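You operate a simulated robot arm through the tools that you are given. There is no shell and no other tool.

You are at the controls of a simulated robot arm. One attempt, no reset.

TASK
The line is bled: unrig the master shell and lift it out of the tester jig.
Fine: grey and orange coupling on their pegs, purple cap in the white cap tray, clamp open, shell on the bench beside the jig.
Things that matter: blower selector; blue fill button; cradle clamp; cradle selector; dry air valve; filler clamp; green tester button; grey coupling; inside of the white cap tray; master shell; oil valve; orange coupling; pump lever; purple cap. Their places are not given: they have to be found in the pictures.

Only the result counts: the job must be done as asked and must still hold three seconds after the hand-in. Knocking over, shifting, dropping, spilling or breaking anything else fails it. A push-on lid holds only when it is set on centred and level and pressed home; a screw cap is set on level and turned clockwise until tight.

THE ROBOT
A 6-joint arm with a fingered hand, fixed in place. Base frame: the origin is on the floor under the middle of its stand, x ahead of it, y to its left, z up; the work surface is at about z = 86. Readings come in cm, rad, newtons and seconds.
With the tool pointing down near the work surface it reaches from about 24 to 78 cm from the base axis. Its first joint turns from -2.007 to 2.007 rad. Payload 4 kg.
The tool frame sits at the grasp point between the pads (the TCP): z along the fingers, y along the line on which they close. The tips reach 2.6 cm beyond it. The gripper opens to 16.4 cm; its body begins 7.3 cm behind the TCP. The gripper is a hand of 5 fingers: y runs from the thumb to the fingers, the wrist lies at [0, 0, -23.9] in the tool frame, and closing takes about 1.5 s.
Orientation is that of the tool frame in the base frame, as a unit quaternion [x, y, z, w]. With the fingers straight down and closing along the base's y, the tool's x points along the base's -x, its y along +y and its z along -z.

THE INTERFACE
- The arm moves only by the tool servo_tool. Its argument "steps" is a list of rows, each an object of numbers (a shift or turn left out is 0, a gripper value left out holds the last): "tx", "ty", "tz": the shift along the tool's x, y, z in units of 40 mm (1.0 is 40 mm); "ax", "ay", "az": the turn, a rotation vector about the tool's x, y, z in units of 6 degrees (1.0 is 6 degrees); "grip": the closure, from 0 (fully open) to 1 (shut). In form: [{"tx": .., "ty": .., "tz": .., "ax": .., "ay": .., "az": .., "grip": ..}, ...]. A call has 1 to 20 rows; each row shifts and turns the commanded pose from where the row before left it, along the tool's axes as they then stand. A call with a number of a shift or a turn outside -1 to 1 is refused whole. A row lasts 0.2 s, in which the tool goes at most 5 cm and 0.15 rad; a call with a longer step from one row to the next is refused whole, and so is a gripper value outside its range. A pose out of reach is approached as far as the arm can. The call stops where the force on the tool passes 40 N (or 10 N more than at its start, if that is more) or the arm is blocked; 0.2 s more then pass. The fingers move at their own pace (about 4.5 cm/s each) and stop on an object; they squeeze with about 22 N. The grip force told is the motor's: it shows also when the fingers shut on nothing. Time passes only in rows, and 0.2 s behind the last, so rows that do not move let the fingers close. The reply holds the time, the measured pose of the TCP, the force on the tool along the base axes, the opening and the grip force, in the units named above and with some noise, with the torque about the TCP (base axes, N m) and any sound that the robot's microphone picked up.
- Cameras (640 x 400 px; columns grow to the right, rows downward): "scene" is fixed at [4.27, 51.77, 168.15]; the picture's right is [-0.85, -0.53, 0.00], its down [-0.51, 0.83, -0.21] and it looks along [0.11, -0.18, -0.98] (base axes); focal length 214 px, centre (320, 200). "wrist" rides on the gripper at [5, -7, -9.3] in the tool frame; the picture's right is [0.81, 0.59, 0.00], its down [-0.43, 0.60, -0.68] and it looks along [-0.40, 0.55, 0.74] (tool axes); focal length 270 px, centre (320, 200).
- camera(camera): a new picture of that camera. The clock stands still meanwhile.
- move_column(by): slides the trunk up (or, below 0, down) by that many cm; the arm rides with it, the base frame stays. It gives what a move gives, with no picture.
- grasp_type(shape): the hand has 5 fingers and takes this shape, open, in about a second: jaw (thumb against the fingers, like two jaws); tri (thumb and two fingers); tip (a fingertip pinch); poke (one finger out to press); point (the index stretched); flat (the hand flat); cup (the hand cupped); fist (a fist). The gripper value then closes the fingers along that shape, each until it touches; the sizes above hold for jaw. It gives what a move gives, with no picture.
- point_at(camera, pixels): for up to 12 pixels [column, row] of the newest picture of that camera ("zoom" is the newest enlarged one), the place [x, y, z] in the base frame of the surface seen there, good to about 0.2 cm, but the place of the scene camera against the robot may be out by one fixed shift of up to 2.5 cm in any direction. The clock stands still meanwhile.
- enlarge(camera, box): a new picture of the part [left, top, right, bottom] of that camera's present view, enlarged. The clock stands still meanwhile.
- hand_in(): hands the job in; it is judged then, once.

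Leave the gripper open and the arm clear of the work at the hand-in unless told otherwise.

The tools are called after ">>>" by a JSON object that holds its "api" and its "payload". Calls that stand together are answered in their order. servo_tool: Moves the arm, as the interface text tells. Its arguments: {"type":"object","properties":{"steps":{"type":"array"}},"required":["steps"]} The other tools are called the same way: move_column (by) moves the trunk up or down; grasp_type (shape) gives the hand a shape; camera (camera) takes a picture; point_at (camera, pixels) gives the place of the surface under pixels of a picture; enlarge (camera, box) takes an enlarged picture of a part of a camera's view; hand_in () hands the job in.

At the start:

```text
time_s: 0.0
eef_pos: [33.39, 38.1, 125.28]
tool_rot: [0.0, 1.0, -0.001, 0.001]
ft_force: [-0.5, -0.3, -0.3]
moment: [-0.02, -0.03, 0.0]
grip_width: 16.4
grip_force: 0.0
shape: jaw
trunk travel left (down, up): [-92.5, 6.5]
```

scene: 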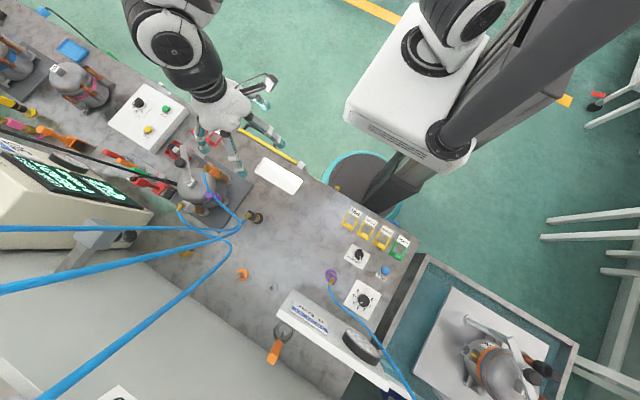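
wrist: 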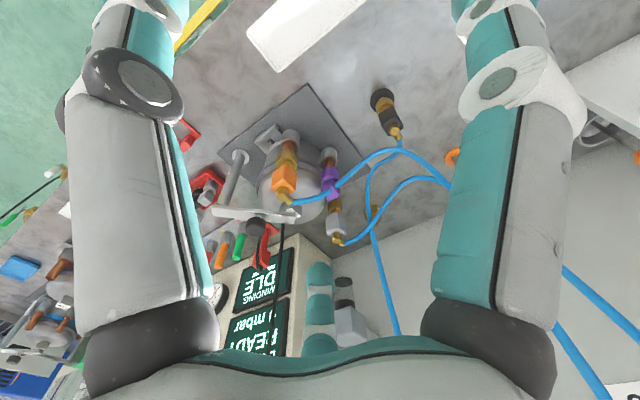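

I see a shell in a jig around scene pixel (205,195), with blue hoses and orange, purple and grey couplings. I'll enlarge the work area from both cameras first.

>>> {"api": "enlarge", "payload": {"camera": "scene", "box": [140, 120, 300, 220]}}

>>> {"api": "enlarge", "payload": {"camera": "wrist", "box": [180, 60, 460, 260]}}

>>> {"api": "enlarge", "payload": {"camera": "scene", "box": [0, 40, 200, 200]}}

>>> {"api": "enlarge", "payload": {"camera": "scene", "box": [220, 200, 440, 380]}}

```text
4.00 times, centred on (220, 170) of scene
```

zoom: 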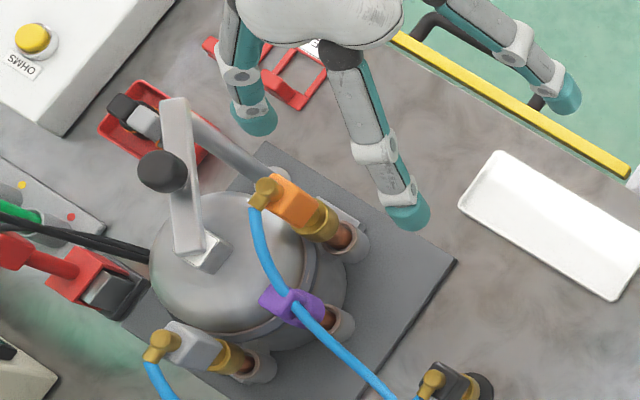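

```text
2.00 times, centred on (320, 160) of wrist
```

zoom: 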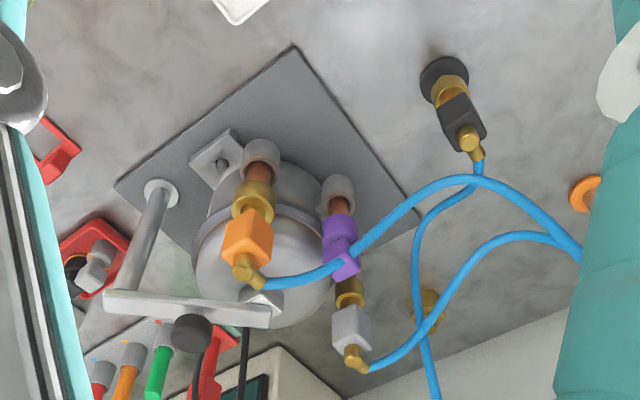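

```text
2.50 times, centred on (100, 120) of scene
```

zoom: 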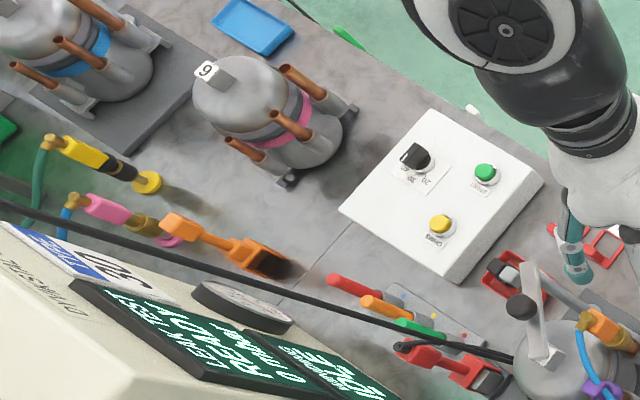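

```text
2.22 times, centred on (330, 290) of scene
```

zoom: 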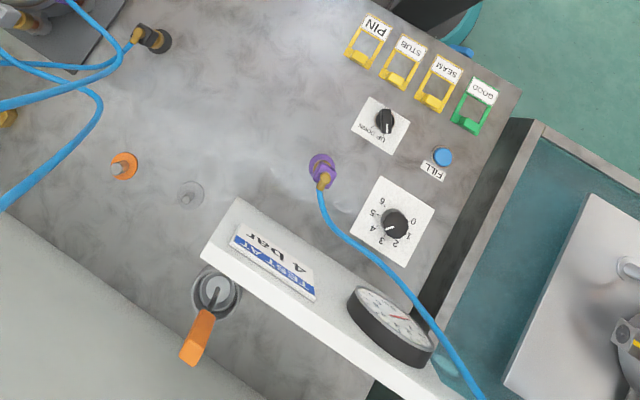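

The centre jig has a toggle clamp over a shell carrying orange and grey couplings and a purple cap. I'll take fresh pictures so I can measure places.

>>> {"api": "camera", "payload": {"camera": "wrist"}}

>>> {"api": "camera", "payload": {"camera": "scene"}}

>>> {"api": "enlarge", "payload": {"camera": "wrist", "box": [220, 110, 380, 210]}}

```text
taken
```

wrist: 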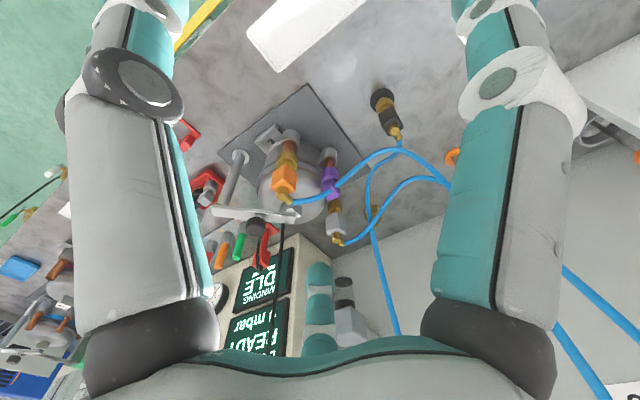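

```text
taken
```

scene: 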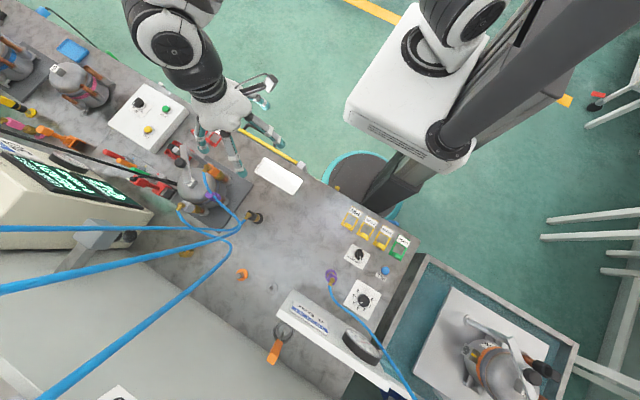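

```text
4.00 times, centred on (300, 160) of wrist
```

zoom: 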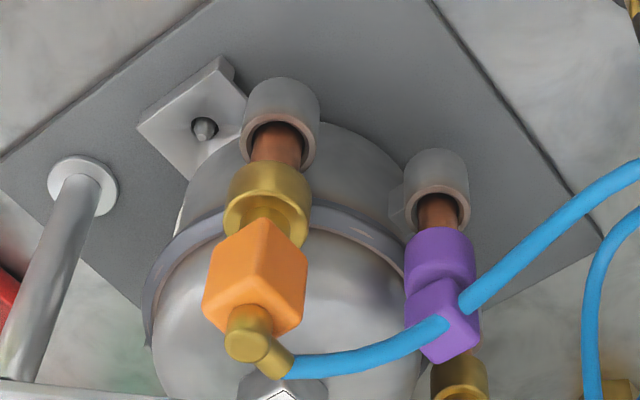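

Now measuring the parts in the wrist picture: orange body, purple cap, grey coupling, clamp post, clamp arm, pegs, tray.

>>> {"api": "point_at", "payload": {"camera": "zoom", "pixels": [[250, 250], [248, 345], [268, 195], [275, 100], [440, 250], [452, 325], [437, 165], [204, 128], [90, 170], [30, 300], [345, 150], [330, 300]]}}

>>> {"api": "point_at", "payload": {"camera": "wrist", "pixels": [[336, 222], [338, 238], [333, 203], [220, 212], [265, 213], [285, 215], [290, 205], [265, 240], [310, 30], [385, 105], [452, 157], [391, 133]]}}

>>> {"api": "point_at", "payload": {"camera": "scene", "pixels": [[213, 172], [210, 197], [186, 207], [187, 155], [180, 163], [186, 182], [192, 184], [242, 273], [270, 287], [278, 176], [252, 217], [331, 275]]}}

```text
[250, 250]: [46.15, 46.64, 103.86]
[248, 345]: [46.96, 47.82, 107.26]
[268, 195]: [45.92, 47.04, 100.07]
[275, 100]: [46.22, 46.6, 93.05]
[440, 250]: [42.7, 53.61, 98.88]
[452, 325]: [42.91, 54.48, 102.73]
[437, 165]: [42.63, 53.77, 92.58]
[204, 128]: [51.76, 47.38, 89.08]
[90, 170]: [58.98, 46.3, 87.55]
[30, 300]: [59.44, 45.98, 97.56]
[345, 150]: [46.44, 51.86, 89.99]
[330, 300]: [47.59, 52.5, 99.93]
```

```text
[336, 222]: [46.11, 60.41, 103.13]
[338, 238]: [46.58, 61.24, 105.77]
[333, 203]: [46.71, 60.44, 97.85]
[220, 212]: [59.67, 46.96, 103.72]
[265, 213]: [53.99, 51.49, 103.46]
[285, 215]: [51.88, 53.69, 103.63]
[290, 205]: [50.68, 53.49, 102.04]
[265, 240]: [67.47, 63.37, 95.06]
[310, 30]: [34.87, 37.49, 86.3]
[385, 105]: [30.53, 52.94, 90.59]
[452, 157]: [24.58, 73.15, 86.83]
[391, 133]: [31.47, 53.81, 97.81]
```

```text
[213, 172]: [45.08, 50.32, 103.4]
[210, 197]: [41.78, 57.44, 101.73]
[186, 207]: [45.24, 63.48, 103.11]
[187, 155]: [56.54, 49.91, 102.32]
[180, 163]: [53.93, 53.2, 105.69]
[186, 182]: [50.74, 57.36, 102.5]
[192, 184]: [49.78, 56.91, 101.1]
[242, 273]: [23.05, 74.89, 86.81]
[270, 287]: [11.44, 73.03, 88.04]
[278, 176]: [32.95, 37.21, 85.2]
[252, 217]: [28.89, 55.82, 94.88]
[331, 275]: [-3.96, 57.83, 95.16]
```

The scene and wrist readings differ by roughly (-1.3, +2, 0), so I'll trust the wrist camera. Next I'll enlarge the hand and the clamp to understand their shape.

>>> {"api": "enlarge", "payload": {"camera": "scene", "box": [180, 60, 300, 190]}}

>>> {"api": "enlarge", "payload": {"camera": "scene", "box": [155, 140, 235, 220]}}

>>> {"api": "enlarge", "payload": {"camera": "scene", "box": [430, 270, 590, 400]}}

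>>> {"api": "enlarge", "payload": {"camera": "wrist", "box": [200, 180, 360, 280]}}

```text
3.08 times, centred on (240, 125) of scene
```

zoom: 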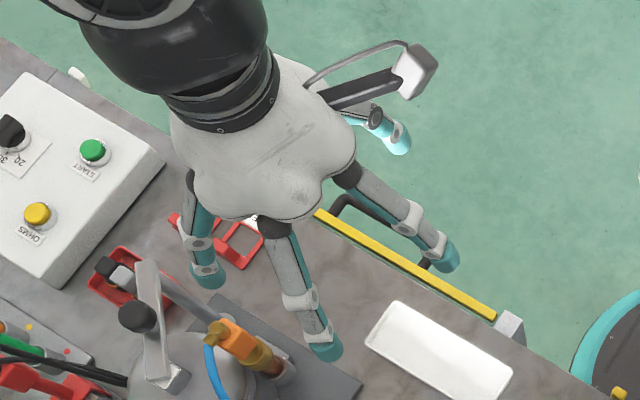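

```text
5.00 times, centred on (195, 180) of scene
```

zoom: 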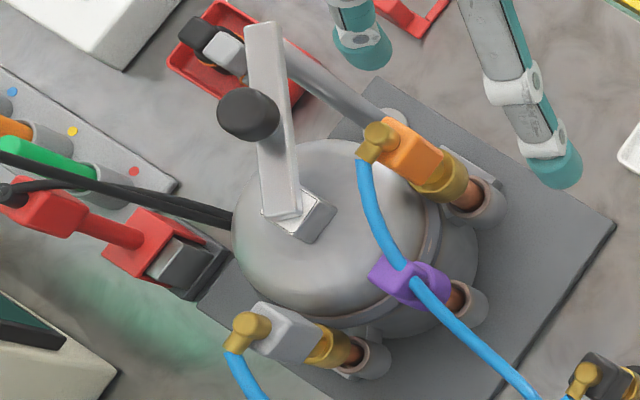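

```text
3.08 times, centred on (510, 335) of scene
```

zoom: 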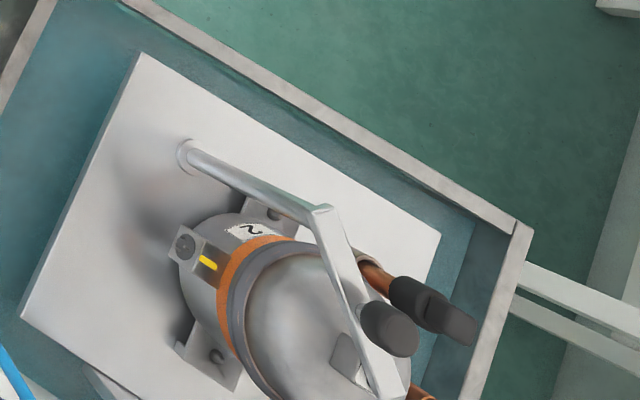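

```text
4.00 times, centred on (280, 230) of wrist
```

zoom: 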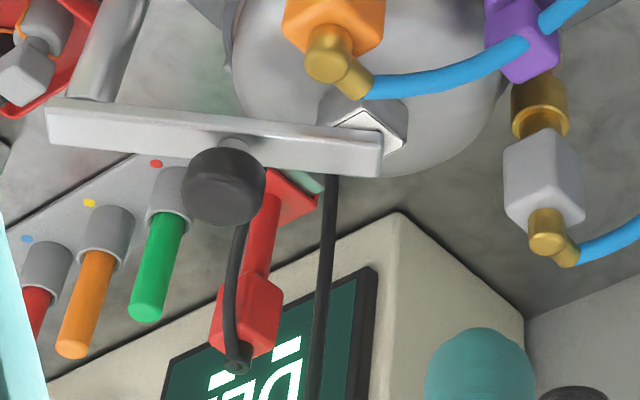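

The clamp is a post with a horizontal arm and a dark knob on top. I'll zoom further on the hinge at the post top and on the knob to see how it opens.

>>> {"api": "enlarge", "payload": {"camera": "wrist", "box": [205, 190, 305, 252]}}

>>> {"api": "enlarge", "payload": {"camera": "scene", "box": [168, 140, 216, 170]}}

>>> {"api": "enlarge", "payload": {"camera": "wrist", "box": [310, 140, 360, 172]}}

>>> {"api": "enlarge", "payload": {"camera": "wrist", "box": [260, 155, 320, 193]}}

>>> {"api": "enlarge", "payload": {"camera": "scene", "box": [220, 255, 300, 305]}}

```text
6.40 times, centred on (255, 221) of wrist
```

zoom: 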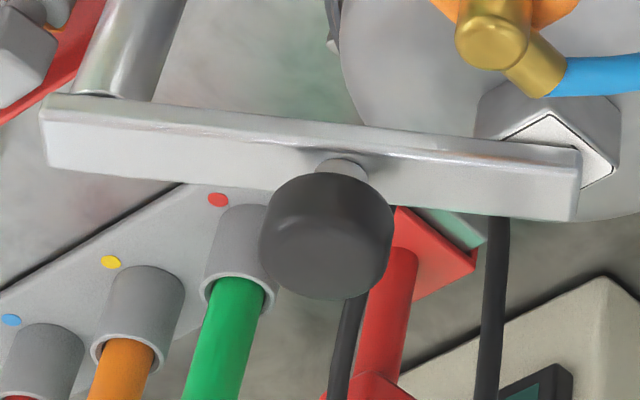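

```text
13.33 times, centred on (192, 155) of scene
```

zoom: 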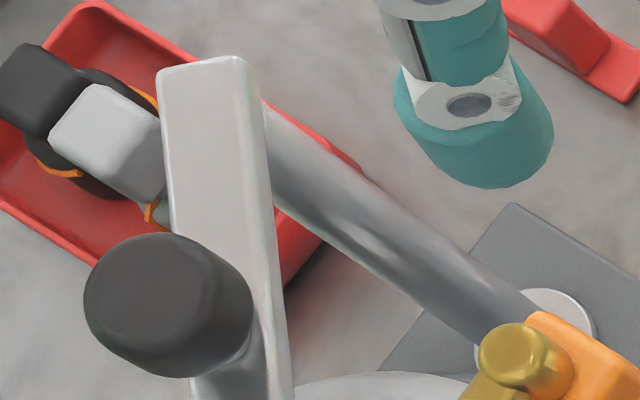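

```text
12.50 times, centred on (335, 156) of wrist
```

zoom: 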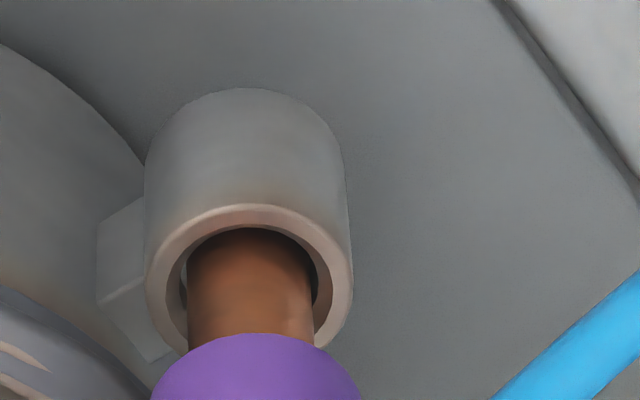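

```text
10.53 times, centred on (290, 174) of wrist
```

zoom: 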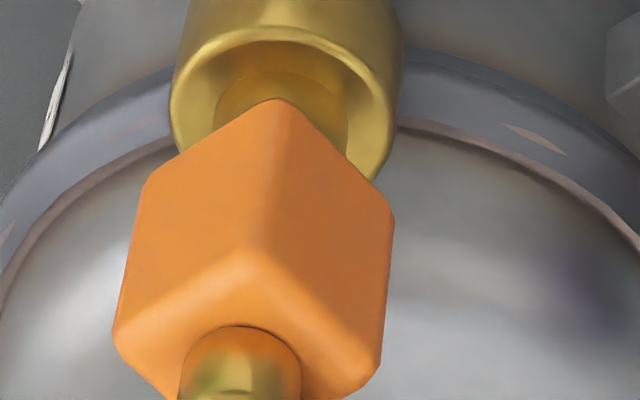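

```text
8.00 times, centred on (260, 280) of scene
```

zoom: 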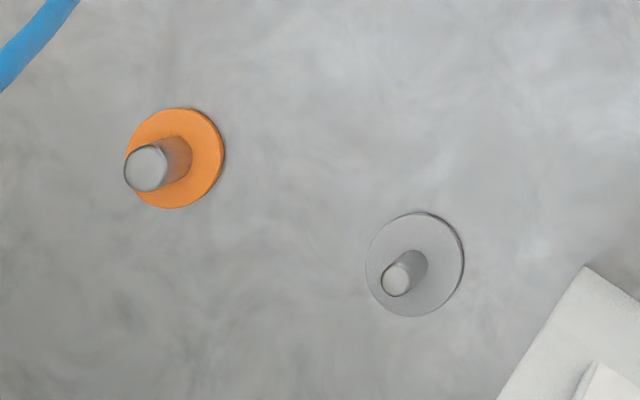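

Pegs measured now in this zoom: orange disc around (178,158), peg top (147,167); grey disc around (415,263), peg top (397,280).

>>> {"api": "point_at", "payload": {"camera": "zoom", "pixels": [[147, 168], [180, 118], [215, 155], [140, 195], [175, 200], [397, 280], [445, 235], [455, 262], [375, 245], [400, 305], [410, 262], [172, 155]]}}

>>> {"api": "point_at", "payload": {"camera": "scene", "pixels": [[257, 165], [300, 180], [262, 160], [296, 190], [258, 172], [280, 170], [275, 180], [285, 183], [240, 175], [220, 195], [205, 212], [238, 187]]}}

>>> {"api": "point_at", "payload": {"camera": "wrist", "pixels": [[248, 30], [290, 70], [345, 0], [300, 20], [290, 40], [330, 18], [308, 86], [371, 164], [372, 100], [395, 108], [455, 150], [457, 165]]}}

```text
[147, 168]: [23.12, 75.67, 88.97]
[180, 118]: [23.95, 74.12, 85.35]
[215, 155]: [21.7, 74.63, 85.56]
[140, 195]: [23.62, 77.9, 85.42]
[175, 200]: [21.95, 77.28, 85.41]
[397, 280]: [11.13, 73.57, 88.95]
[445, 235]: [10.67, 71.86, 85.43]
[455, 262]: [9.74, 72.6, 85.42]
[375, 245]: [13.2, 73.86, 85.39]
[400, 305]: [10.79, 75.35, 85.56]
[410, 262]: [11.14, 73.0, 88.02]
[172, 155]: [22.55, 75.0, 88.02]
```

```text
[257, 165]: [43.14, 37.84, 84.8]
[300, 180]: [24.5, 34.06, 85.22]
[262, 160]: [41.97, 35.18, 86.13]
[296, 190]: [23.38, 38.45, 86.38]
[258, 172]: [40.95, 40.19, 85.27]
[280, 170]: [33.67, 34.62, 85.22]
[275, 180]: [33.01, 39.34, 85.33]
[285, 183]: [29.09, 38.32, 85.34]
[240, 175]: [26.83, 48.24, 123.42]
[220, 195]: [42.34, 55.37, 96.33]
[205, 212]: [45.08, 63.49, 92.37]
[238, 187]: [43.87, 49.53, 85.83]
```

```text
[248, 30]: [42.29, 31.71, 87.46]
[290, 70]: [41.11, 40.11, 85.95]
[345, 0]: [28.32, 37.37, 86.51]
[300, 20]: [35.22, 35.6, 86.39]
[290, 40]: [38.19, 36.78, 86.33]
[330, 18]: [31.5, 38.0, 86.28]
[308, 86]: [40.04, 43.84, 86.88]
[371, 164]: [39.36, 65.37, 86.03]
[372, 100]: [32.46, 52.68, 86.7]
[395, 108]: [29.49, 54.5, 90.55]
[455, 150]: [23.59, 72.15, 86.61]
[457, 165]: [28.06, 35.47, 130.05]
```

Before moving in, I want to see how the hand looks in jaw at partial closing. I'll close it to 0.5 here in free air and look.

>>> {"api": "servo_tool", "payload": {"steps": [{"grip": 0.5}, {"grip": 0.5}, {"grip": 0.5}, {"grip": 0.5}, {"grip": 0.5}, {"grip": 0.5}]}}

>>> {"api": "enlarge", "payload": {"camera": "scene", "box": [180, 60, 300, 190]}}

>>> {"api": "camera", "payload": {"camera": "wrist"}}

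```text
time_s: 1.4
eef_pos: [33.38, 38.12, 125.21]
tool_rot: [0.0, 1.0, 0.0, -0.001]
ft_force: [0.6, -0.1, 0.3]
moment: [0.03, 0.0, -0.01]
grip_width: 8.25
grip_force: 0.0
shape: jaw
trunk travel left (down, up): [-92.5, 6.5]
```

```text
3.08 times, centred on (240, 125) of scene
```

zoom: 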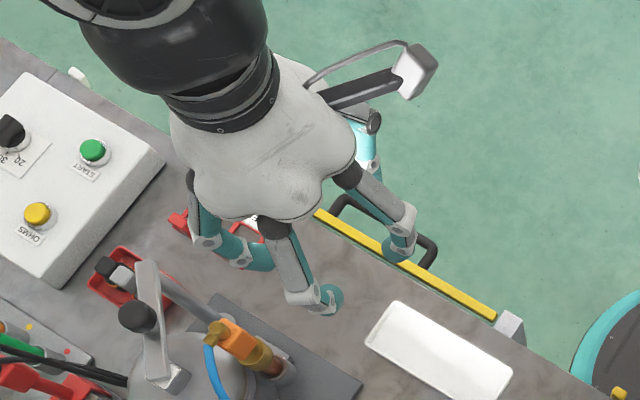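

```text
taken
```

wrist: 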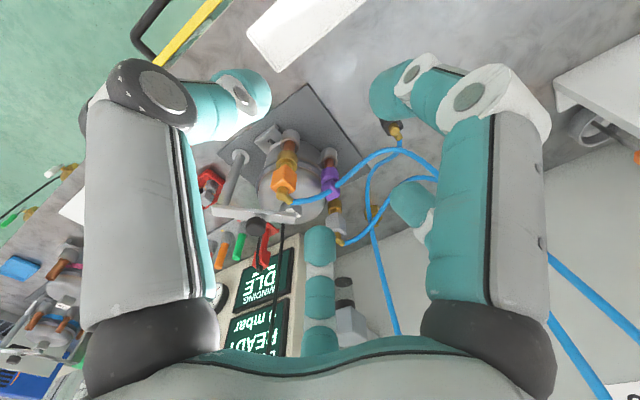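

In jaw, four fingers spread widely on the +y side. I'll try the "tip" shape and look, since it may be narrower near crowded couplings.

>>> {"api": "grasp_type", "payload": {"shape": "tip"}}

>>> {"api": "enlarge", "payload": {"camera": "scene", "box": [180, 60, 300, 190]}}

>>> {"api": "camera", "payload": {"camera": "wrist"}}

```text
time_s: 2.3
eef_pos: [33.36, 38.12, 125.34]
tool_rot: [-0.001, 1.0, 0.001, -0.001]
ft_force: [0.7, -0.2, -0.9]
moment: [-0.01, 0.02, 0.01]
grip_width: 16.41
grip_force: 0.0
shape: tip
trunk travel left (down, up): [-92.5, 6.5]
```

```text
3.08 times, centred on (240, 125) of scene
```

zoom: 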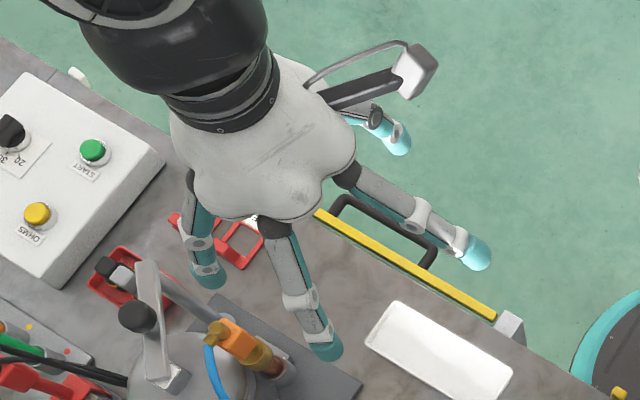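

```text
taken
```

wrist: 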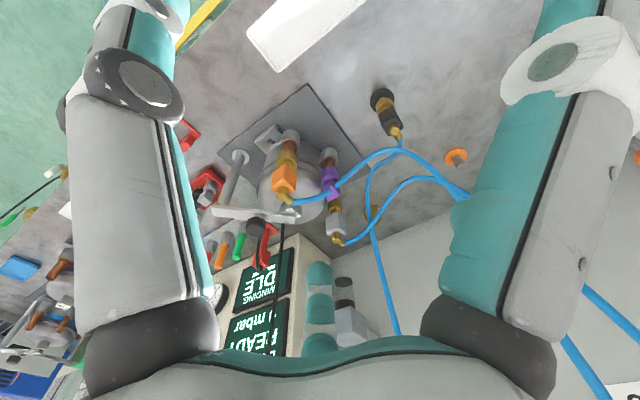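

Now close the tip shape to 0.75 in free air and look at which fingers move.

>>> {"api": "servo_tool", "payload": {"steps": [{"grip": 0.75}, {"grip": 0.75}, {"grip": 0.75}, {"grip": 0.75}, {"grip": 0.75}, {"grip": 0.75}, {"grip": 0.75}, {"grip": 0.75}]}}

>>> {"api": "enlarge", "payload": {"camera": "scene", "box": [180, 60, 300, 190]}}

>>> {"api": "camera", "payload": {"camera": "wrist"}}

```text
time_s: 4.1
eef_pos: [33.44, 38.05, 125.33]
tool_rot: [0.0, 1.0, 0.0, -0.001]
ft_force: [-0.3, -0.4, -0.5]
moment: [0.01, -0.02, -0.01]
grip_width: 4.16
grip_force: 0.0
shape: tip
trunk travel left (down, up): [-92.5, 6.5]
```

```text
3.08 times, centred on (240, 125) of scene
```

zoom: 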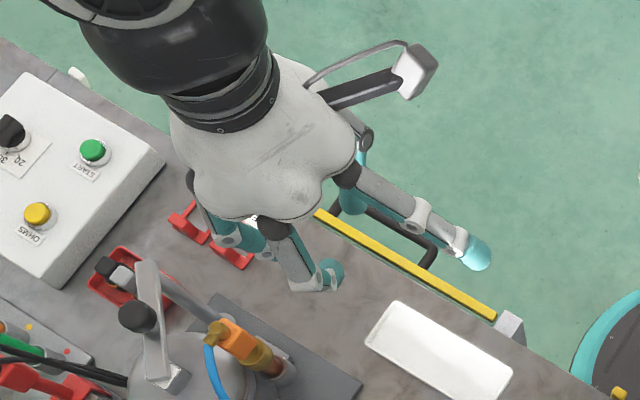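

```text
taken
```

wrist: 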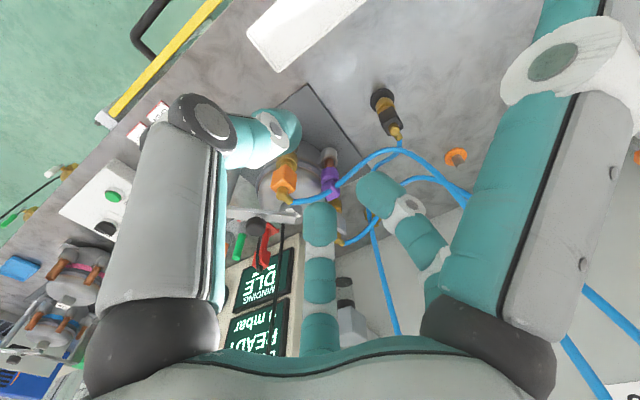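

In "tip" one finger stays straight out. I'll check "tri" likewise.

>>> {"api": "grasp_type", "payload": {"shape": "tri"}}

>>> {"api": "servo_tool", "payload": {"steps": [{"grip": 0.75}, {"grip": 0.75}, {"grip": 0.75}, {"grip": 0.75}, {"grip": 0.75}, {"grip": 0.75}, {"grip": 0.75}, {"grip": 0.75}]}}

>>> {"api": "enlarge", "payload": {"camera": "scene", "box": [180, 60, 300, 190]}}

>>> {"api": "camera", "payload": {"camera": "wrist"}}

```text
time_s: 5.0
eef_pos: [33.51, 38.2, 125.28]
tool_rot: [0.0, 1.0, 0.0, 0.001]
ft_force: [-0.3, 0.1, -0.3]
moment: [0.06, 0.0, -0.02]
grip_width: 16.38
grip_force: 0.1
shape: tri
trunk travel left (down, up): [-92.5, 6.5]
```

```text
time_s: 6.8
eef_pos: [33.43, 38.22, 125.36]
tool_rot: [0.0, 1.0, 0.0, 0.0]
ft_force: [0.8, 0.1, -0.1]
moment: [0.03, 0.03, 0.01]
grip_width: 4.16
grip_force: 0.0
shape: tri
trunk travel left (down, up): [-92.5, 6.5]
```

```text
3.08 times, centred on (240, 125) of scene
```

zoom: 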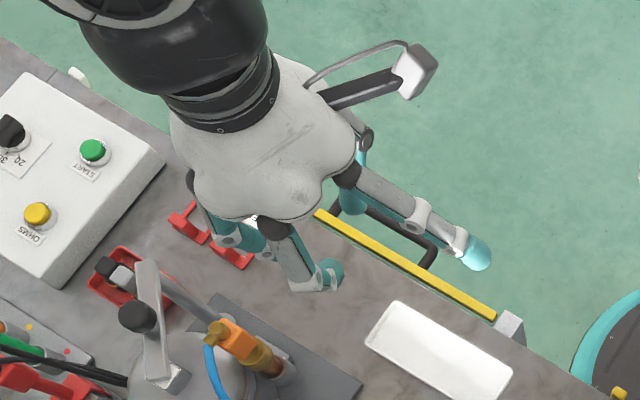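

```text
taken
```

wrist: 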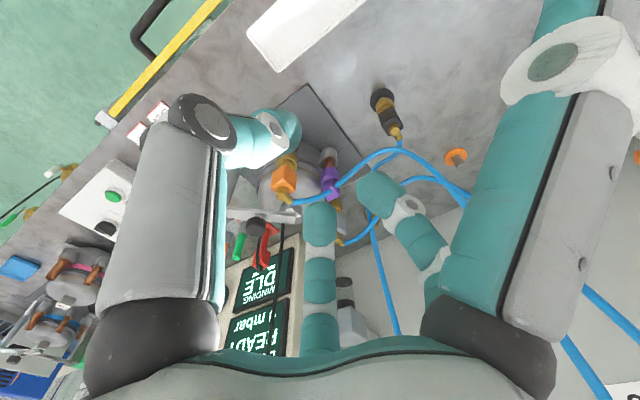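

Tri closes the thumb and two fingers and leaves a side finger out. I'll reopen in jaw and zoom precisely onto each coupling to measure axes and face directions.

>>> {"api": "grasp_type", "payload": {"shape": "jaw"}}

>>> {"api": "enlarge", "payload": {"camera": "wrist", "box": [260, 160, 320, 198]}}

```text
time_s: 7.7
eef_pos: [33.39, 38.11, 125.37]
tool_rot: [-0.001, 1.0, 0.0, 0.0]
ft_force: [-1.3, -0.6, 0.4]
moment: [-0.03, 0.01, -0.03]
grip_width: 16.4
grip_force: 0.2
shape: jaw
trunk travel left (down, up): [-92.5, 6.5]
```

```text
10.53 times, centred on (290, 179) of wrist
```

zoom: 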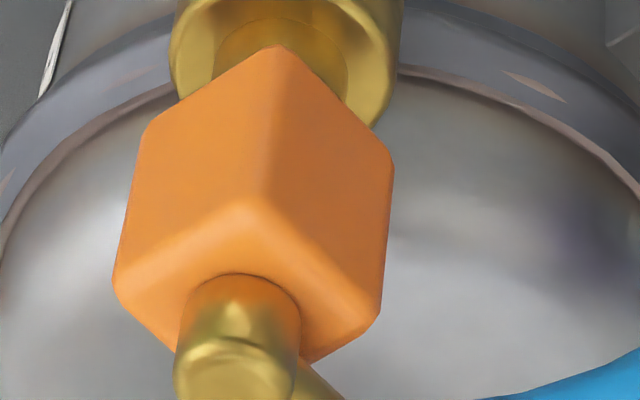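

Measuring cube faces, top, edges, the brass ring and the elbow in this zoom.

>>> {"api": "point_at", "payload": {"camera": "zoom", "pixels": [[160, 160], [240, 160], [290, 160], [370, 190], [200, 230], [300, 240], [150, 280], [340, 310], [285, 65], [265, 175], [240, 245], [235, 340]]}}

>>> {"api": "enlarge", "payload": {"camera": "wrist", "box": [305, 150, 365, 188]}}

```text
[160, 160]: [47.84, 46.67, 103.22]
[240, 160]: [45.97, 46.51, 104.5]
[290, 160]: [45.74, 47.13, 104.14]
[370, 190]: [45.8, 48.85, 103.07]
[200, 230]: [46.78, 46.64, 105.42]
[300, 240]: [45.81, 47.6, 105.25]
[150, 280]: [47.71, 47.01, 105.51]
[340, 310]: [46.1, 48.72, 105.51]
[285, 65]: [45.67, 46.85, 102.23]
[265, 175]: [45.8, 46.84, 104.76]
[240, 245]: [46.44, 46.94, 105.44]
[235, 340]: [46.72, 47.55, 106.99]
```

```text
10.53 times, centred on (335, 169) of wrist
```

zoom: 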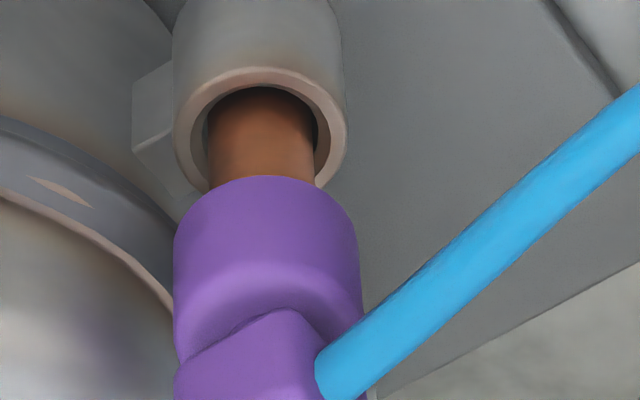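

The orange body is axis-aligned: faces at x≈45.8 and y≈46.55, top z≈105.5, axis about (47.0, 47.75). Next the purple cap and grey coupling.

>>> {"api": "point_at", "payload": {"camera": "zoom", "pixels": [[265, 210], [190, 240], [345, 240], [260, 260], [200, 290], [340, 300], [230, 350], [300, 340], [190, 370], [260, 130], [470, 250], [350, 370]]}}

>>> {"api": "enlarge", "payload": {"camera": "wrist", "box": [300, 168, 360, 206]}}

```text
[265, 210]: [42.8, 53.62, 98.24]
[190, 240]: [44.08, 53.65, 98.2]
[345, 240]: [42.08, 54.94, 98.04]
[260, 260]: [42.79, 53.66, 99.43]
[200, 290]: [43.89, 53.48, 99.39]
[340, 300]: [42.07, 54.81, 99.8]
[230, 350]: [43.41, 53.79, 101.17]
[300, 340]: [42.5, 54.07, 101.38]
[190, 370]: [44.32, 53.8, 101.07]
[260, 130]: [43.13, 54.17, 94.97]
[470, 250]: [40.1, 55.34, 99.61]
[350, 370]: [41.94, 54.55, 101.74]
```

```text
10.53 times, centred on (330, 187) of wrist
```

zoom: 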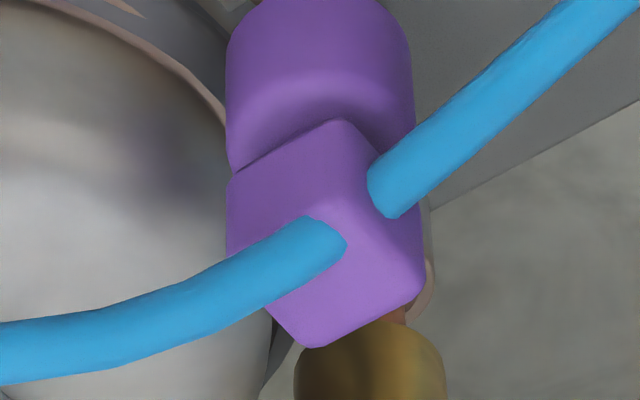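

The hose passes visually through the purple cap's bar. Measuring the bar and the grey coupling.

>>> {"api": "point_at", "payload": {"camera": "zoom", "pixels": [[240, 190], [300, 170], [340, 145], [365, 165], [400, 240], [380, 290], [310, 330], [340, 300], [240, 150], [330, 60], [400, 120], [355, 225]]}}

>>> {"api": "enlarge", "payload": {"camera": "wrist", "box": [305, 195, 375, 245]}}

```text
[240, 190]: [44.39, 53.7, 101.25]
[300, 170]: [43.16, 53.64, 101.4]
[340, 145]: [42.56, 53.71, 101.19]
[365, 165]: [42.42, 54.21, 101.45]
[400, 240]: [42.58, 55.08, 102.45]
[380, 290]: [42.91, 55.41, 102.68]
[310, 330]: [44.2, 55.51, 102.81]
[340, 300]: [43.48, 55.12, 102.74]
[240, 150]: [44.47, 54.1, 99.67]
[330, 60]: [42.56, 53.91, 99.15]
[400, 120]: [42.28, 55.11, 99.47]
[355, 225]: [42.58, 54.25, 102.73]
```

```text
8.00 times, centred on (340, 220) of wrist
```

zoom: 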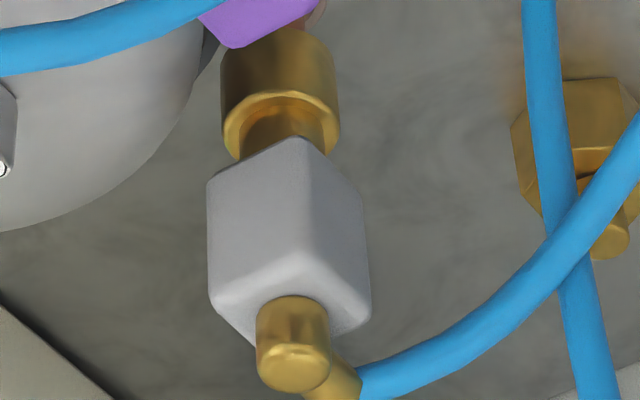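

>>> {"api": "point_at", "payload": {"camera": "zoom", "pixels": [[225, 200], [280, 170], [280, 240], [320, 180], [355, 240], [330, 260], [230, 300], [355, 310], [300, 265], [300, 330], [280, 60], [300, 375]]}}

>>> {"api": "enlarge", "payload": {"camera": "wrist", "box": [360, 80, 420, 150]}}

```text
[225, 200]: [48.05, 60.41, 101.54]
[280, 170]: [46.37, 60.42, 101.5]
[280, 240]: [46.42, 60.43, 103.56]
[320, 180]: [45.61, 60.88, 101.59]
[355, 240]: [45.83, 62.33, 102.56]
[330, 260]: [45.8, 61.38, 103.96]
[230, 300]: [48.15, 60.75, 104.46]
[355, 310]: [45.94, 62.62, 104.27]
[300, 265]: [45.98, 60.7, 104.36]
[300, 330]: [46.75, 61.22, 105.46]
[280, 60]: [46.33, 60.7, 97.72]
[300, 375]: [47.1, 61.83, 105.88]
```

```text
5.71 times, centred on (390, 115) of wrist
```

zoom: 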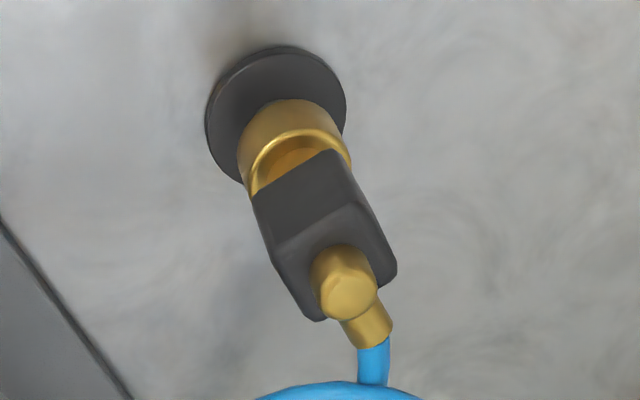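

The grey body: faces at x≈45.8, y≈60.4, top ≈104.5, axis about (47.0, 61.65). The black coupling parked on its peg in this zoom serves as a height reference; I'll measure it.

>>> {"api": "point_at", "payload": {"camera": "zoom", "pixels": [[300, 70], [225, 120], [290, 120], [300, 200], [345, 205], [350, 225], [300, 270], [380, 265], [335, 165], [345, 295], [260, 205], [375, 330]]}}

>>> {"api": "enlarge", "payload": {"camera": "wrist", "box": [425, 135, 485, 175]}}

```text
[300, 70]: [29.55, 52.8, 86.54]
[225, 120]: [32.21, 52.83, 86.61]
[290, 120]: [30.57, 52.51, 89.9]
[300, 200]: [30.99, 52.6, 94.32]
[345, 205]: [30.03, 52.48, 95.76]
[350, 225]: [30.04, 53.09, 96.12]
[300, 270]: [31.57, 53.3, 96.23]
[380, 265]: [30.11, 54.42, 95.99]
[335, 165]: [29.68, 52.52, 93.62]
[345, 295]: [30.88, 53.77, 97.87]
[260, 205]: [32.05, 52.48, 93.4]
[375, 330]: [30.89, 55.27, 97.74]
```

```text
10.00 times, centred on (455, 155) of wrist
```

zoom: 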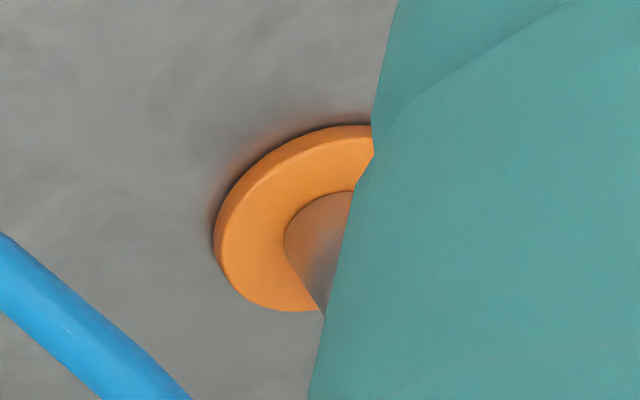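

The parked black coupling shows cube 92.7–96.2 and disc top 86.55. Now I move the empty hand to look at the orange and grey pegs with the wrist camera (target TCP about (11, 56.5, 115)).

>>> {"api": "servo_tool", "payload": {"steps": [{"tx": 0.7, "ty": 0.575, "tz": 0.3125}, {"tx": 0.7, "ty": 0.575, "tz": 0.3125}, {"tx": 0.7, "ty": 0.575, "tz": 0.3125}, {"tx": 0.7, "ty": 0.575, "tz": 0.3125}, {"tx": 0.7, "ty": 0.575, "tz": 0.3125}, {"tx": 0.7, "ty": 0.575, "tz": 0.3125}, {"tx": 0.7, "ty": 0.575, "tz": 0.3125}, {"tx": 0.7, "ty": 0.575, "tz": 0.3125}, {"tx": 0}]}}

>>> {"api": "camera", "payload": {"camera": "wrist"}}

>>> {"api": "camera", "payload": {"camera": "scene"}}

```text
time_s: 9.7
eef_pos: [10.99, 56.58, 115.34]
tool_rot: [0.0, 1.0, 0.0, 0.0]
ft_force: [1.1, -0.5, 0.8]
moment: [-0.02, 0.01, -0.04]
grip_width: 16.42
grip_force: 0.0
shape: jaw
trunk travel left (down, up): [-92.5, 6.5]
```

```text
taken
```

wrist: 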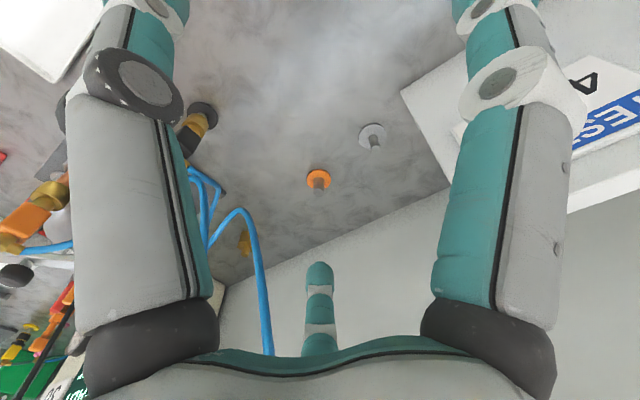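

```text
taken
```

scene: 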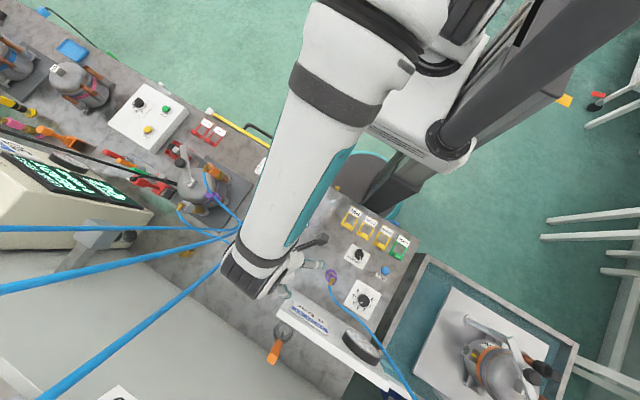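

Both pegs are visible: orange at (318,179), grey at (372,138). I'll zoom in on them.

>>> {"api": "enlarge", "payload": {"camera": "wrist", "box": [290, 110, 400, 200]}}

>>> {"api": "point_at", "payload": {"camera": "wrist", "pixels": [[410, 95], [445, 170], [430, 140], [470, 60], [600, 40], [590, 150], [400, 190], [340, 230], [243, 240], [248, 248], [595, 90], [610, 190]]}}

```text
4.44 times, centred on (345, 155) of wrist
```

zoom: 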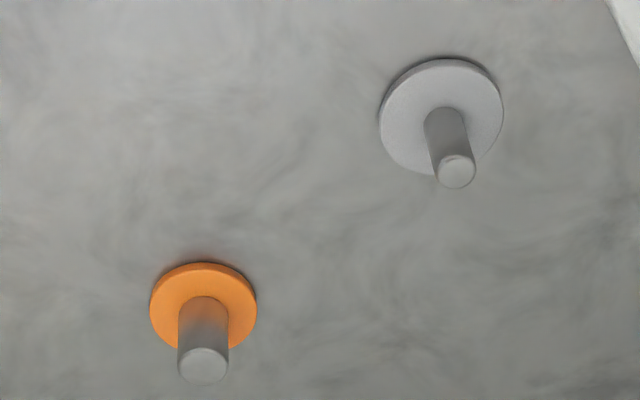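

```text
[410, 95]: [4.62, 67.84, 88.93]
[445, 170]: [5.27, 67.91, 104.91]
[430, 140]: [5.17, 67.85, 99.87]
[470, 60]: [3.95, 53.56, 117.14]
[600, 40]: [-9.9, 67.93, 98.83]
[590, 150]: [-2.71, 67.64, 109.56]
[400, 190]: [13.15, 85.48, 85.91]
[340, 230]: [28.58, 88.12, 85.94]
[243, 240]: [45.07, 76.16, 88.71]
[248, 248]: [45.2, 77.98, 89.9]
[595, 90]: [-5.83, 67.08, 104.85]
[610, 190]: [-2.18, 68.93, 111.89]
```

>>> {"api": "point_at", "payload": {"camera": "zoom", "pixels": [[203, 366], [204, 268], [157, 310], [250, 310], [187, 340], [222, 340], [203, 320], [456, 171], [441, 65], [384, 115], [498, 110], [445, 140]]}}

>>> {"api": "point_at", "payload": {"camera": "scene", "pixels": [[258, 165], [255, 172], [270, 158]]}}

```text
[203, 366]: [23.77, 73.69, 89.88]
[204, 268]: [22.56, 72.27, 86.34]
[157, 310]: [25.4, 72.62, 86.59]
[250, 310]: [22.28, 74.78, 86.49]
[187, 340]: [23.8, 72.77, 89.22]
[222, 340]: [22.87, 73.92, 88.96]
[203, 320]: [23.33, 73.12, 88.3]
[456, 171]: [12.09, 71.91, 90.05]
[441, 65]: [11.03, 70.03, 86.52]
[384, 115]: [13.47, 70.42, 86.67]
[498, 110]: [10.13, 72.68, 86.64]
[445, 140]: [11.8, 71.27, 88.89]
```

```text
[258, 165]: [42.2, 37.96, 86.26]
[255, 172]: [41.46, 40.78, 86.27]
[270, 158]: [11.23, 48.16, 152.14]
```

Peg axes fitted: orange (23.83, 73.7), grey (12.03, 71.85), peg tops z≈90. The panel edge near the grey peg is at x≈5.2, y≈67.8, so I'll keep the hand narrow there. Now I move above the orange coupling (47.0, 47.75) at z≈116 and preclose to about 6.5 cm.

>>> {"api": "servo_tool", "payload": {"steps": [{"tx": -1.0, "ty": -0.245, "tz": -0.02, "grip": 0.6}, {"tx": -1.0, "ty": -0.245, "tz": -0.02}, {"tx": -1.0, "ty": -0.245, "tz": -0.02}, {"tx": -1.0, "ty": -0.245, "tz": -0.02}, {"tx": -1.0, "ty": -0.245, "tz": -0.02}, {"tx": -1.0, "ty": -0.245, "tz": -0.02}, {"tx": -1.0, "ty": -0.245, "tz": -0.02}, {"tx": -1.0, "ty": -0.245, "tz": -0.02}, {"tx": -1.0, "ty": -0.245, "tz": -0.02}, {"tx": 0}]}}

>>> {"api": "camera", "payload": {"camera": "wrist"}}

>>> {"api": "camera", "payload": {"camera": "scene"}}

```text
time_s: 11.9
eef_pos: [46.78, 47.77, 116.02]
tool_rot: [0.0, 1.0, 0.0, 0.0]
ft_force: [0.1, 0.5, 0.3]
moment: [0.02, -0.02, 0.0]
grip_width: 6.6
grip_force: 0.1
shape: jaw
trunk travel left (down, up): [-92.5, 6.5]
```

```text
taken
```

wrist: 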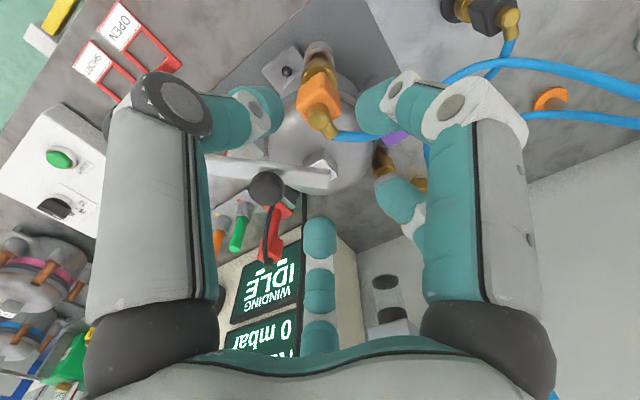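

```text
taken
```

scene: 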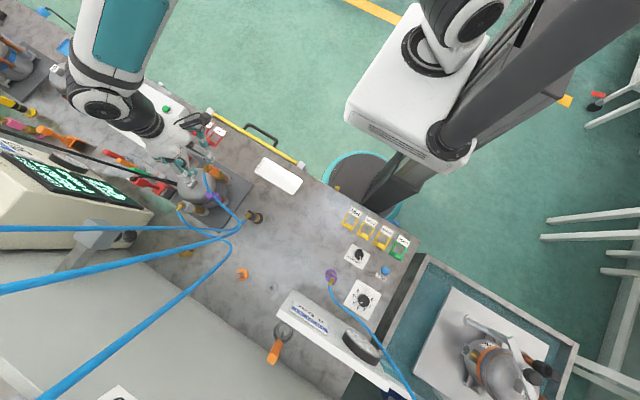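

The orange body is near (318,95) in the wrist view, between thumb and fingers. I'll zoom in to verify its position from this closer view.

>>> {"api": "enlarge", "payload": {"camera": "wrist", "box": [270, 40, 370, 140]}}

```text
4.00 times, centred on (320, 90) of wrist
```

zoom: 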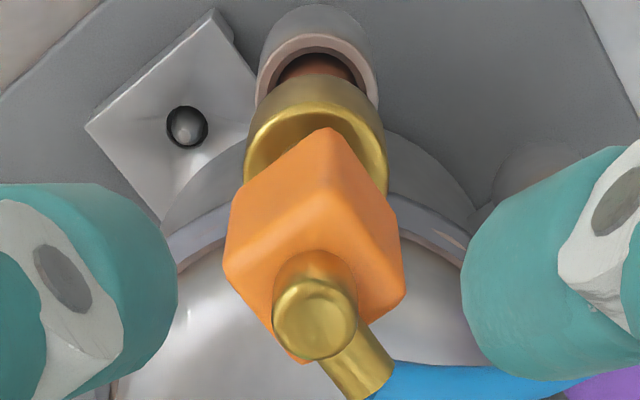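

>>> {"api": "point_at", "payload": {"camera": "zoom", "pixels": [[240, 205], [300, 170], [345, 170], [390, 235], [290, 220], [350, 220], [245, 270], [385, 290], [315, 310], [375, 375], [185, 125], [285, 340]]}}

```text
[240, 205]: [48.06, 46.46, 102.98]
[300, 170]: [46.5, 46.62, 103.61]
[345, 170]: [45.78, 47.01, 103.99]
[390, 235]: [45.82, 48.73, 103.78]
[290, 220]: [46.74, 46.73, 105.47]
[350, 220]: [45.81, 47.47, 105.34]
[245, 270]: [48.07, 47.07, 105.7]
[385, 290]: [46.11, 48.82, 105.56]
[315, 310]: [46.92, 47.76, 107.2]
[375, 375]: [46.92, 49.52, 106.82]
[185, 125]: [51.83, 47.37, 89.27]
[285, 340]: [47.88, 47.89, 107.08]
```

The orange axis is confirmed at (47.0, 47.75), cube 102–105.5. A null row to let the arm settle and re-read the pose.

>>> {"api": "servo_tool", "payload": {"steps": [{"tx": 0}, {"tx": 0}]}}

```text
time_s: 12.5
eef_pos: [46.89, 47.87, 115.93]
tool_rot: [0.0, 1.0, 0.0, 0.0]
ft_force: [-0.7, -0.3, -0.3]
moment: [-0.02, 0.0, 0.04]
grip_width: 6.6
grip_force: 0.1
shape: jaw
trunk travel left (down, up): [-92.5, 6.5]
```

Descending 11.7 cm to z≈104.2 around the orange body with opening 6.6.

>>> {"api": "servo_tool", "payload": {"steps": [{"tz": 0.4}, {"tz": 0.4}, {"tz": 0.4}, {"tz": 0.4}, {"tz": 0.4}, {"tz": 0.3}, {"tz": 0.3}, {"tz": 0.2}, {"tz": 0.12}, {"tz": 0}]}}

>>> {"api": "camera", "payload": {"camera": "wrist"}}

>>> {"api": "enlarge", "payload": {"camera": "scene", "box": [150, 120, 260, 220]}}

```text
time_s: 14.7
eef_pos: [47.03, 47.81, 104.16]
tool_rot: [0.0, 1.0, 0.0, -0.001]
ft_force: [0.0, 0.2, 0.4]
moment: [-0.03, 0.03, 0.01]
grip_width: 6.59
grip_force: 0.1
shape: jaw
trunk travel left (down, up): [-92.5, 6.5]
```

```text
taken
```

wrist: 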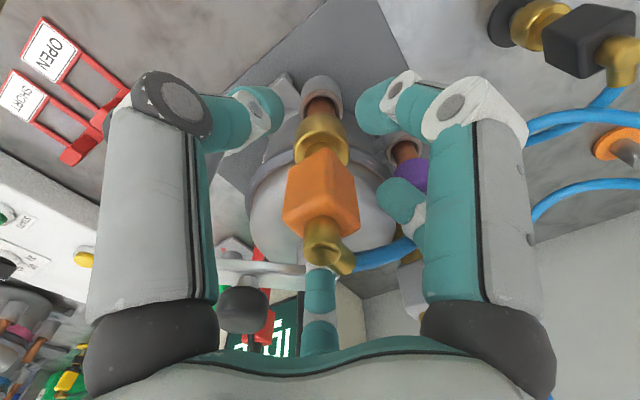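

```text
4.00 times, centred on (205, 170) of scene
```

zoom: 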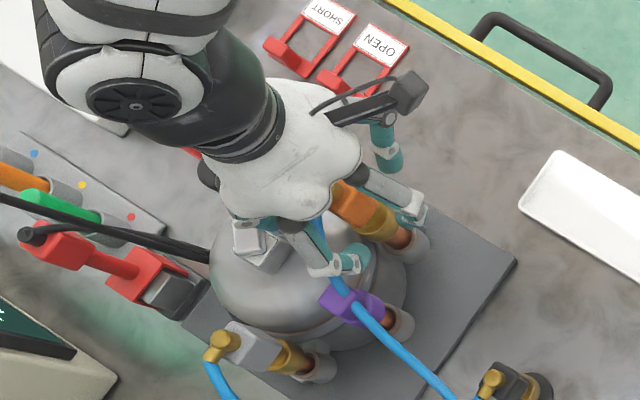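

No contact and the orange body sits at the image centre (320,195) between the fingers. Closing the grip now.

>>> {"api": "servo_tool", "payload": {"steps": [{"grip": 1.0}, {"grip": 1.0}, {"grip": 1.0}, {"grip": 1.0}, {"grip": 1.0}, {"grip": 1.0}, {"grip": 1.0}]}}

>>> {"api": "camera", "payload": {"camera": "wrist"}}

```text
time_s: 16.3
eef_pos: [47.16, 47.84, 104.07]
tool_rot: [0.001, 1.0, -0.002, 0.0]
ft_force: [-0.8, 0.4, -3.7]
moment: [-0.01, 0.02, 0.04]
grip_width: 2.44
grip_force: 22.2
shape: jaw
trunk travel left (down, up): [-92.5, 6.5]
```

```text
taken
```

wrist: 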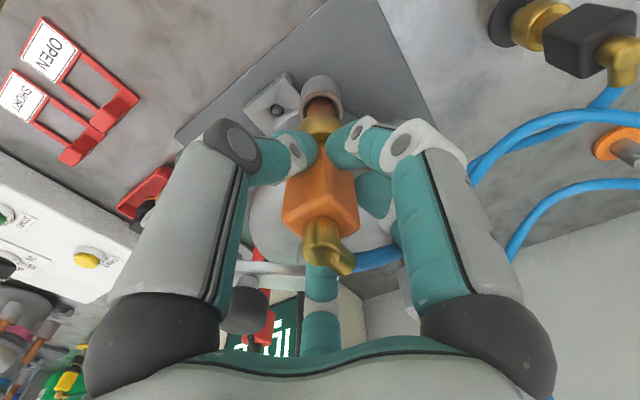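

Gripped: width 2.44, force 22 N. Now a slow straight lift upward.

>>> {"api": "servo_tool", "payload": {"steps": [{"tz": -0.1}, {"tz": -0.1}, {"tz": -0.1}, {"tz": -0.1}, {"tz": -0.1}, {"tz": 0}]}}

>>> {"api": "camera", "payload": {"camera": "wrist"}}

```text
time_s: 17.7
eef_pos: [46.96, 47.65, 106.32]
tool_rot: [0.0, 1.0, 0.0, 0.0]
ft_force: [-0.8, -0.3, -1.0]
moment: [0.02, 0.02, -0.03]
grip_width: 2.42
grip_force: 22.0
shape: jaw
trunk travel left (down, up): [-92.5, 6.5]
```

```text
taken
```

wrist: 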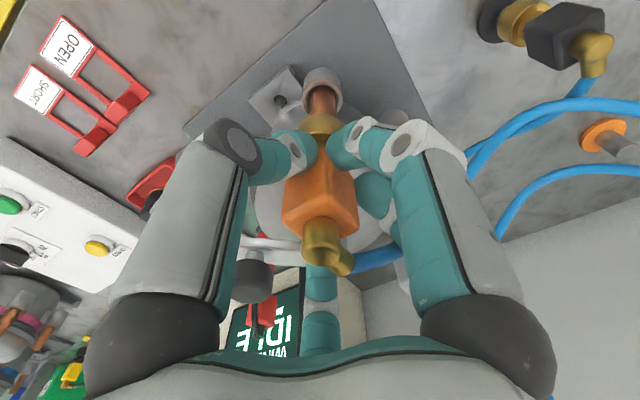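

The coupling follows the hand (unchanged in the picture) with no resistance left. Lifting on to about z 117.

>>> {"api": "servo_tool", "payload": {"steps": [{"tz": -0.3}, {"tz": -0.4}, {"tz": -0.4}, {"tz": -0.4}, {"tz": -0.4}, {"tz": -0.4}, {"tz": -0.4}, {"tz": 0}]}}

>>> {"api": "camera", "payload": {"camera": "wrist"}}

>>> {"api": "camera", "payload": {"camera": "scene"}}

```text
time_s: 19.5
eef_pos: [47.02, 47.83, 117.14]
tool_rot: [0.0, 1.0, 0.001, 0.0]
ft_force: [-0.4, -0.1, -0.4]
moment: [-0.01, 0.02, 0.01]
grip_width: 2.4
grip_force: 22.4
shape: jaw
trunk travel left (down, up): [-92.5, 6.5]
```

```text
taken
```

wrist: 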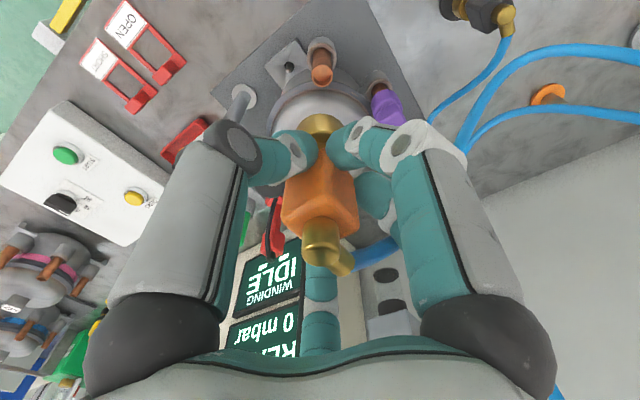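

```text
taken
```

scene: 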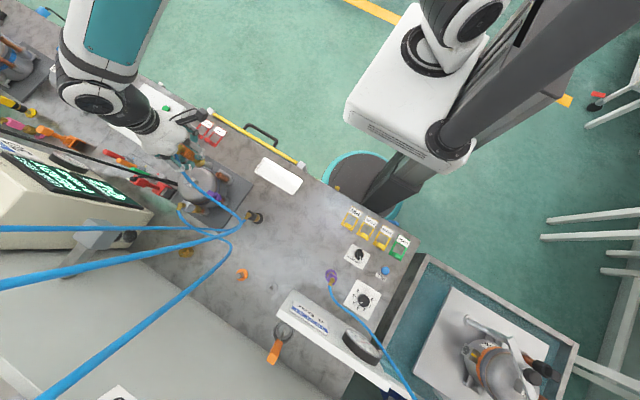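

The orange coupling is held; the copper stub is bare. I'll measure the held coupling's cube and collar relative to the TCP.

>>> {"api": "enlarge", "payload": {"camera": "wrist", "box": [270, 100, 370, 280]}}

```text
2.22 times, centred on (320, 190) of wrist
```

zoom: 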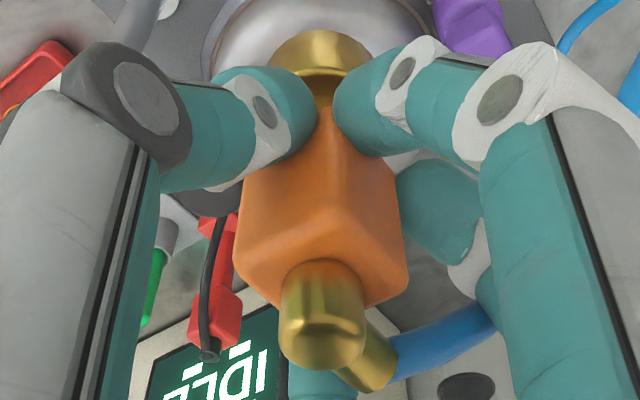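

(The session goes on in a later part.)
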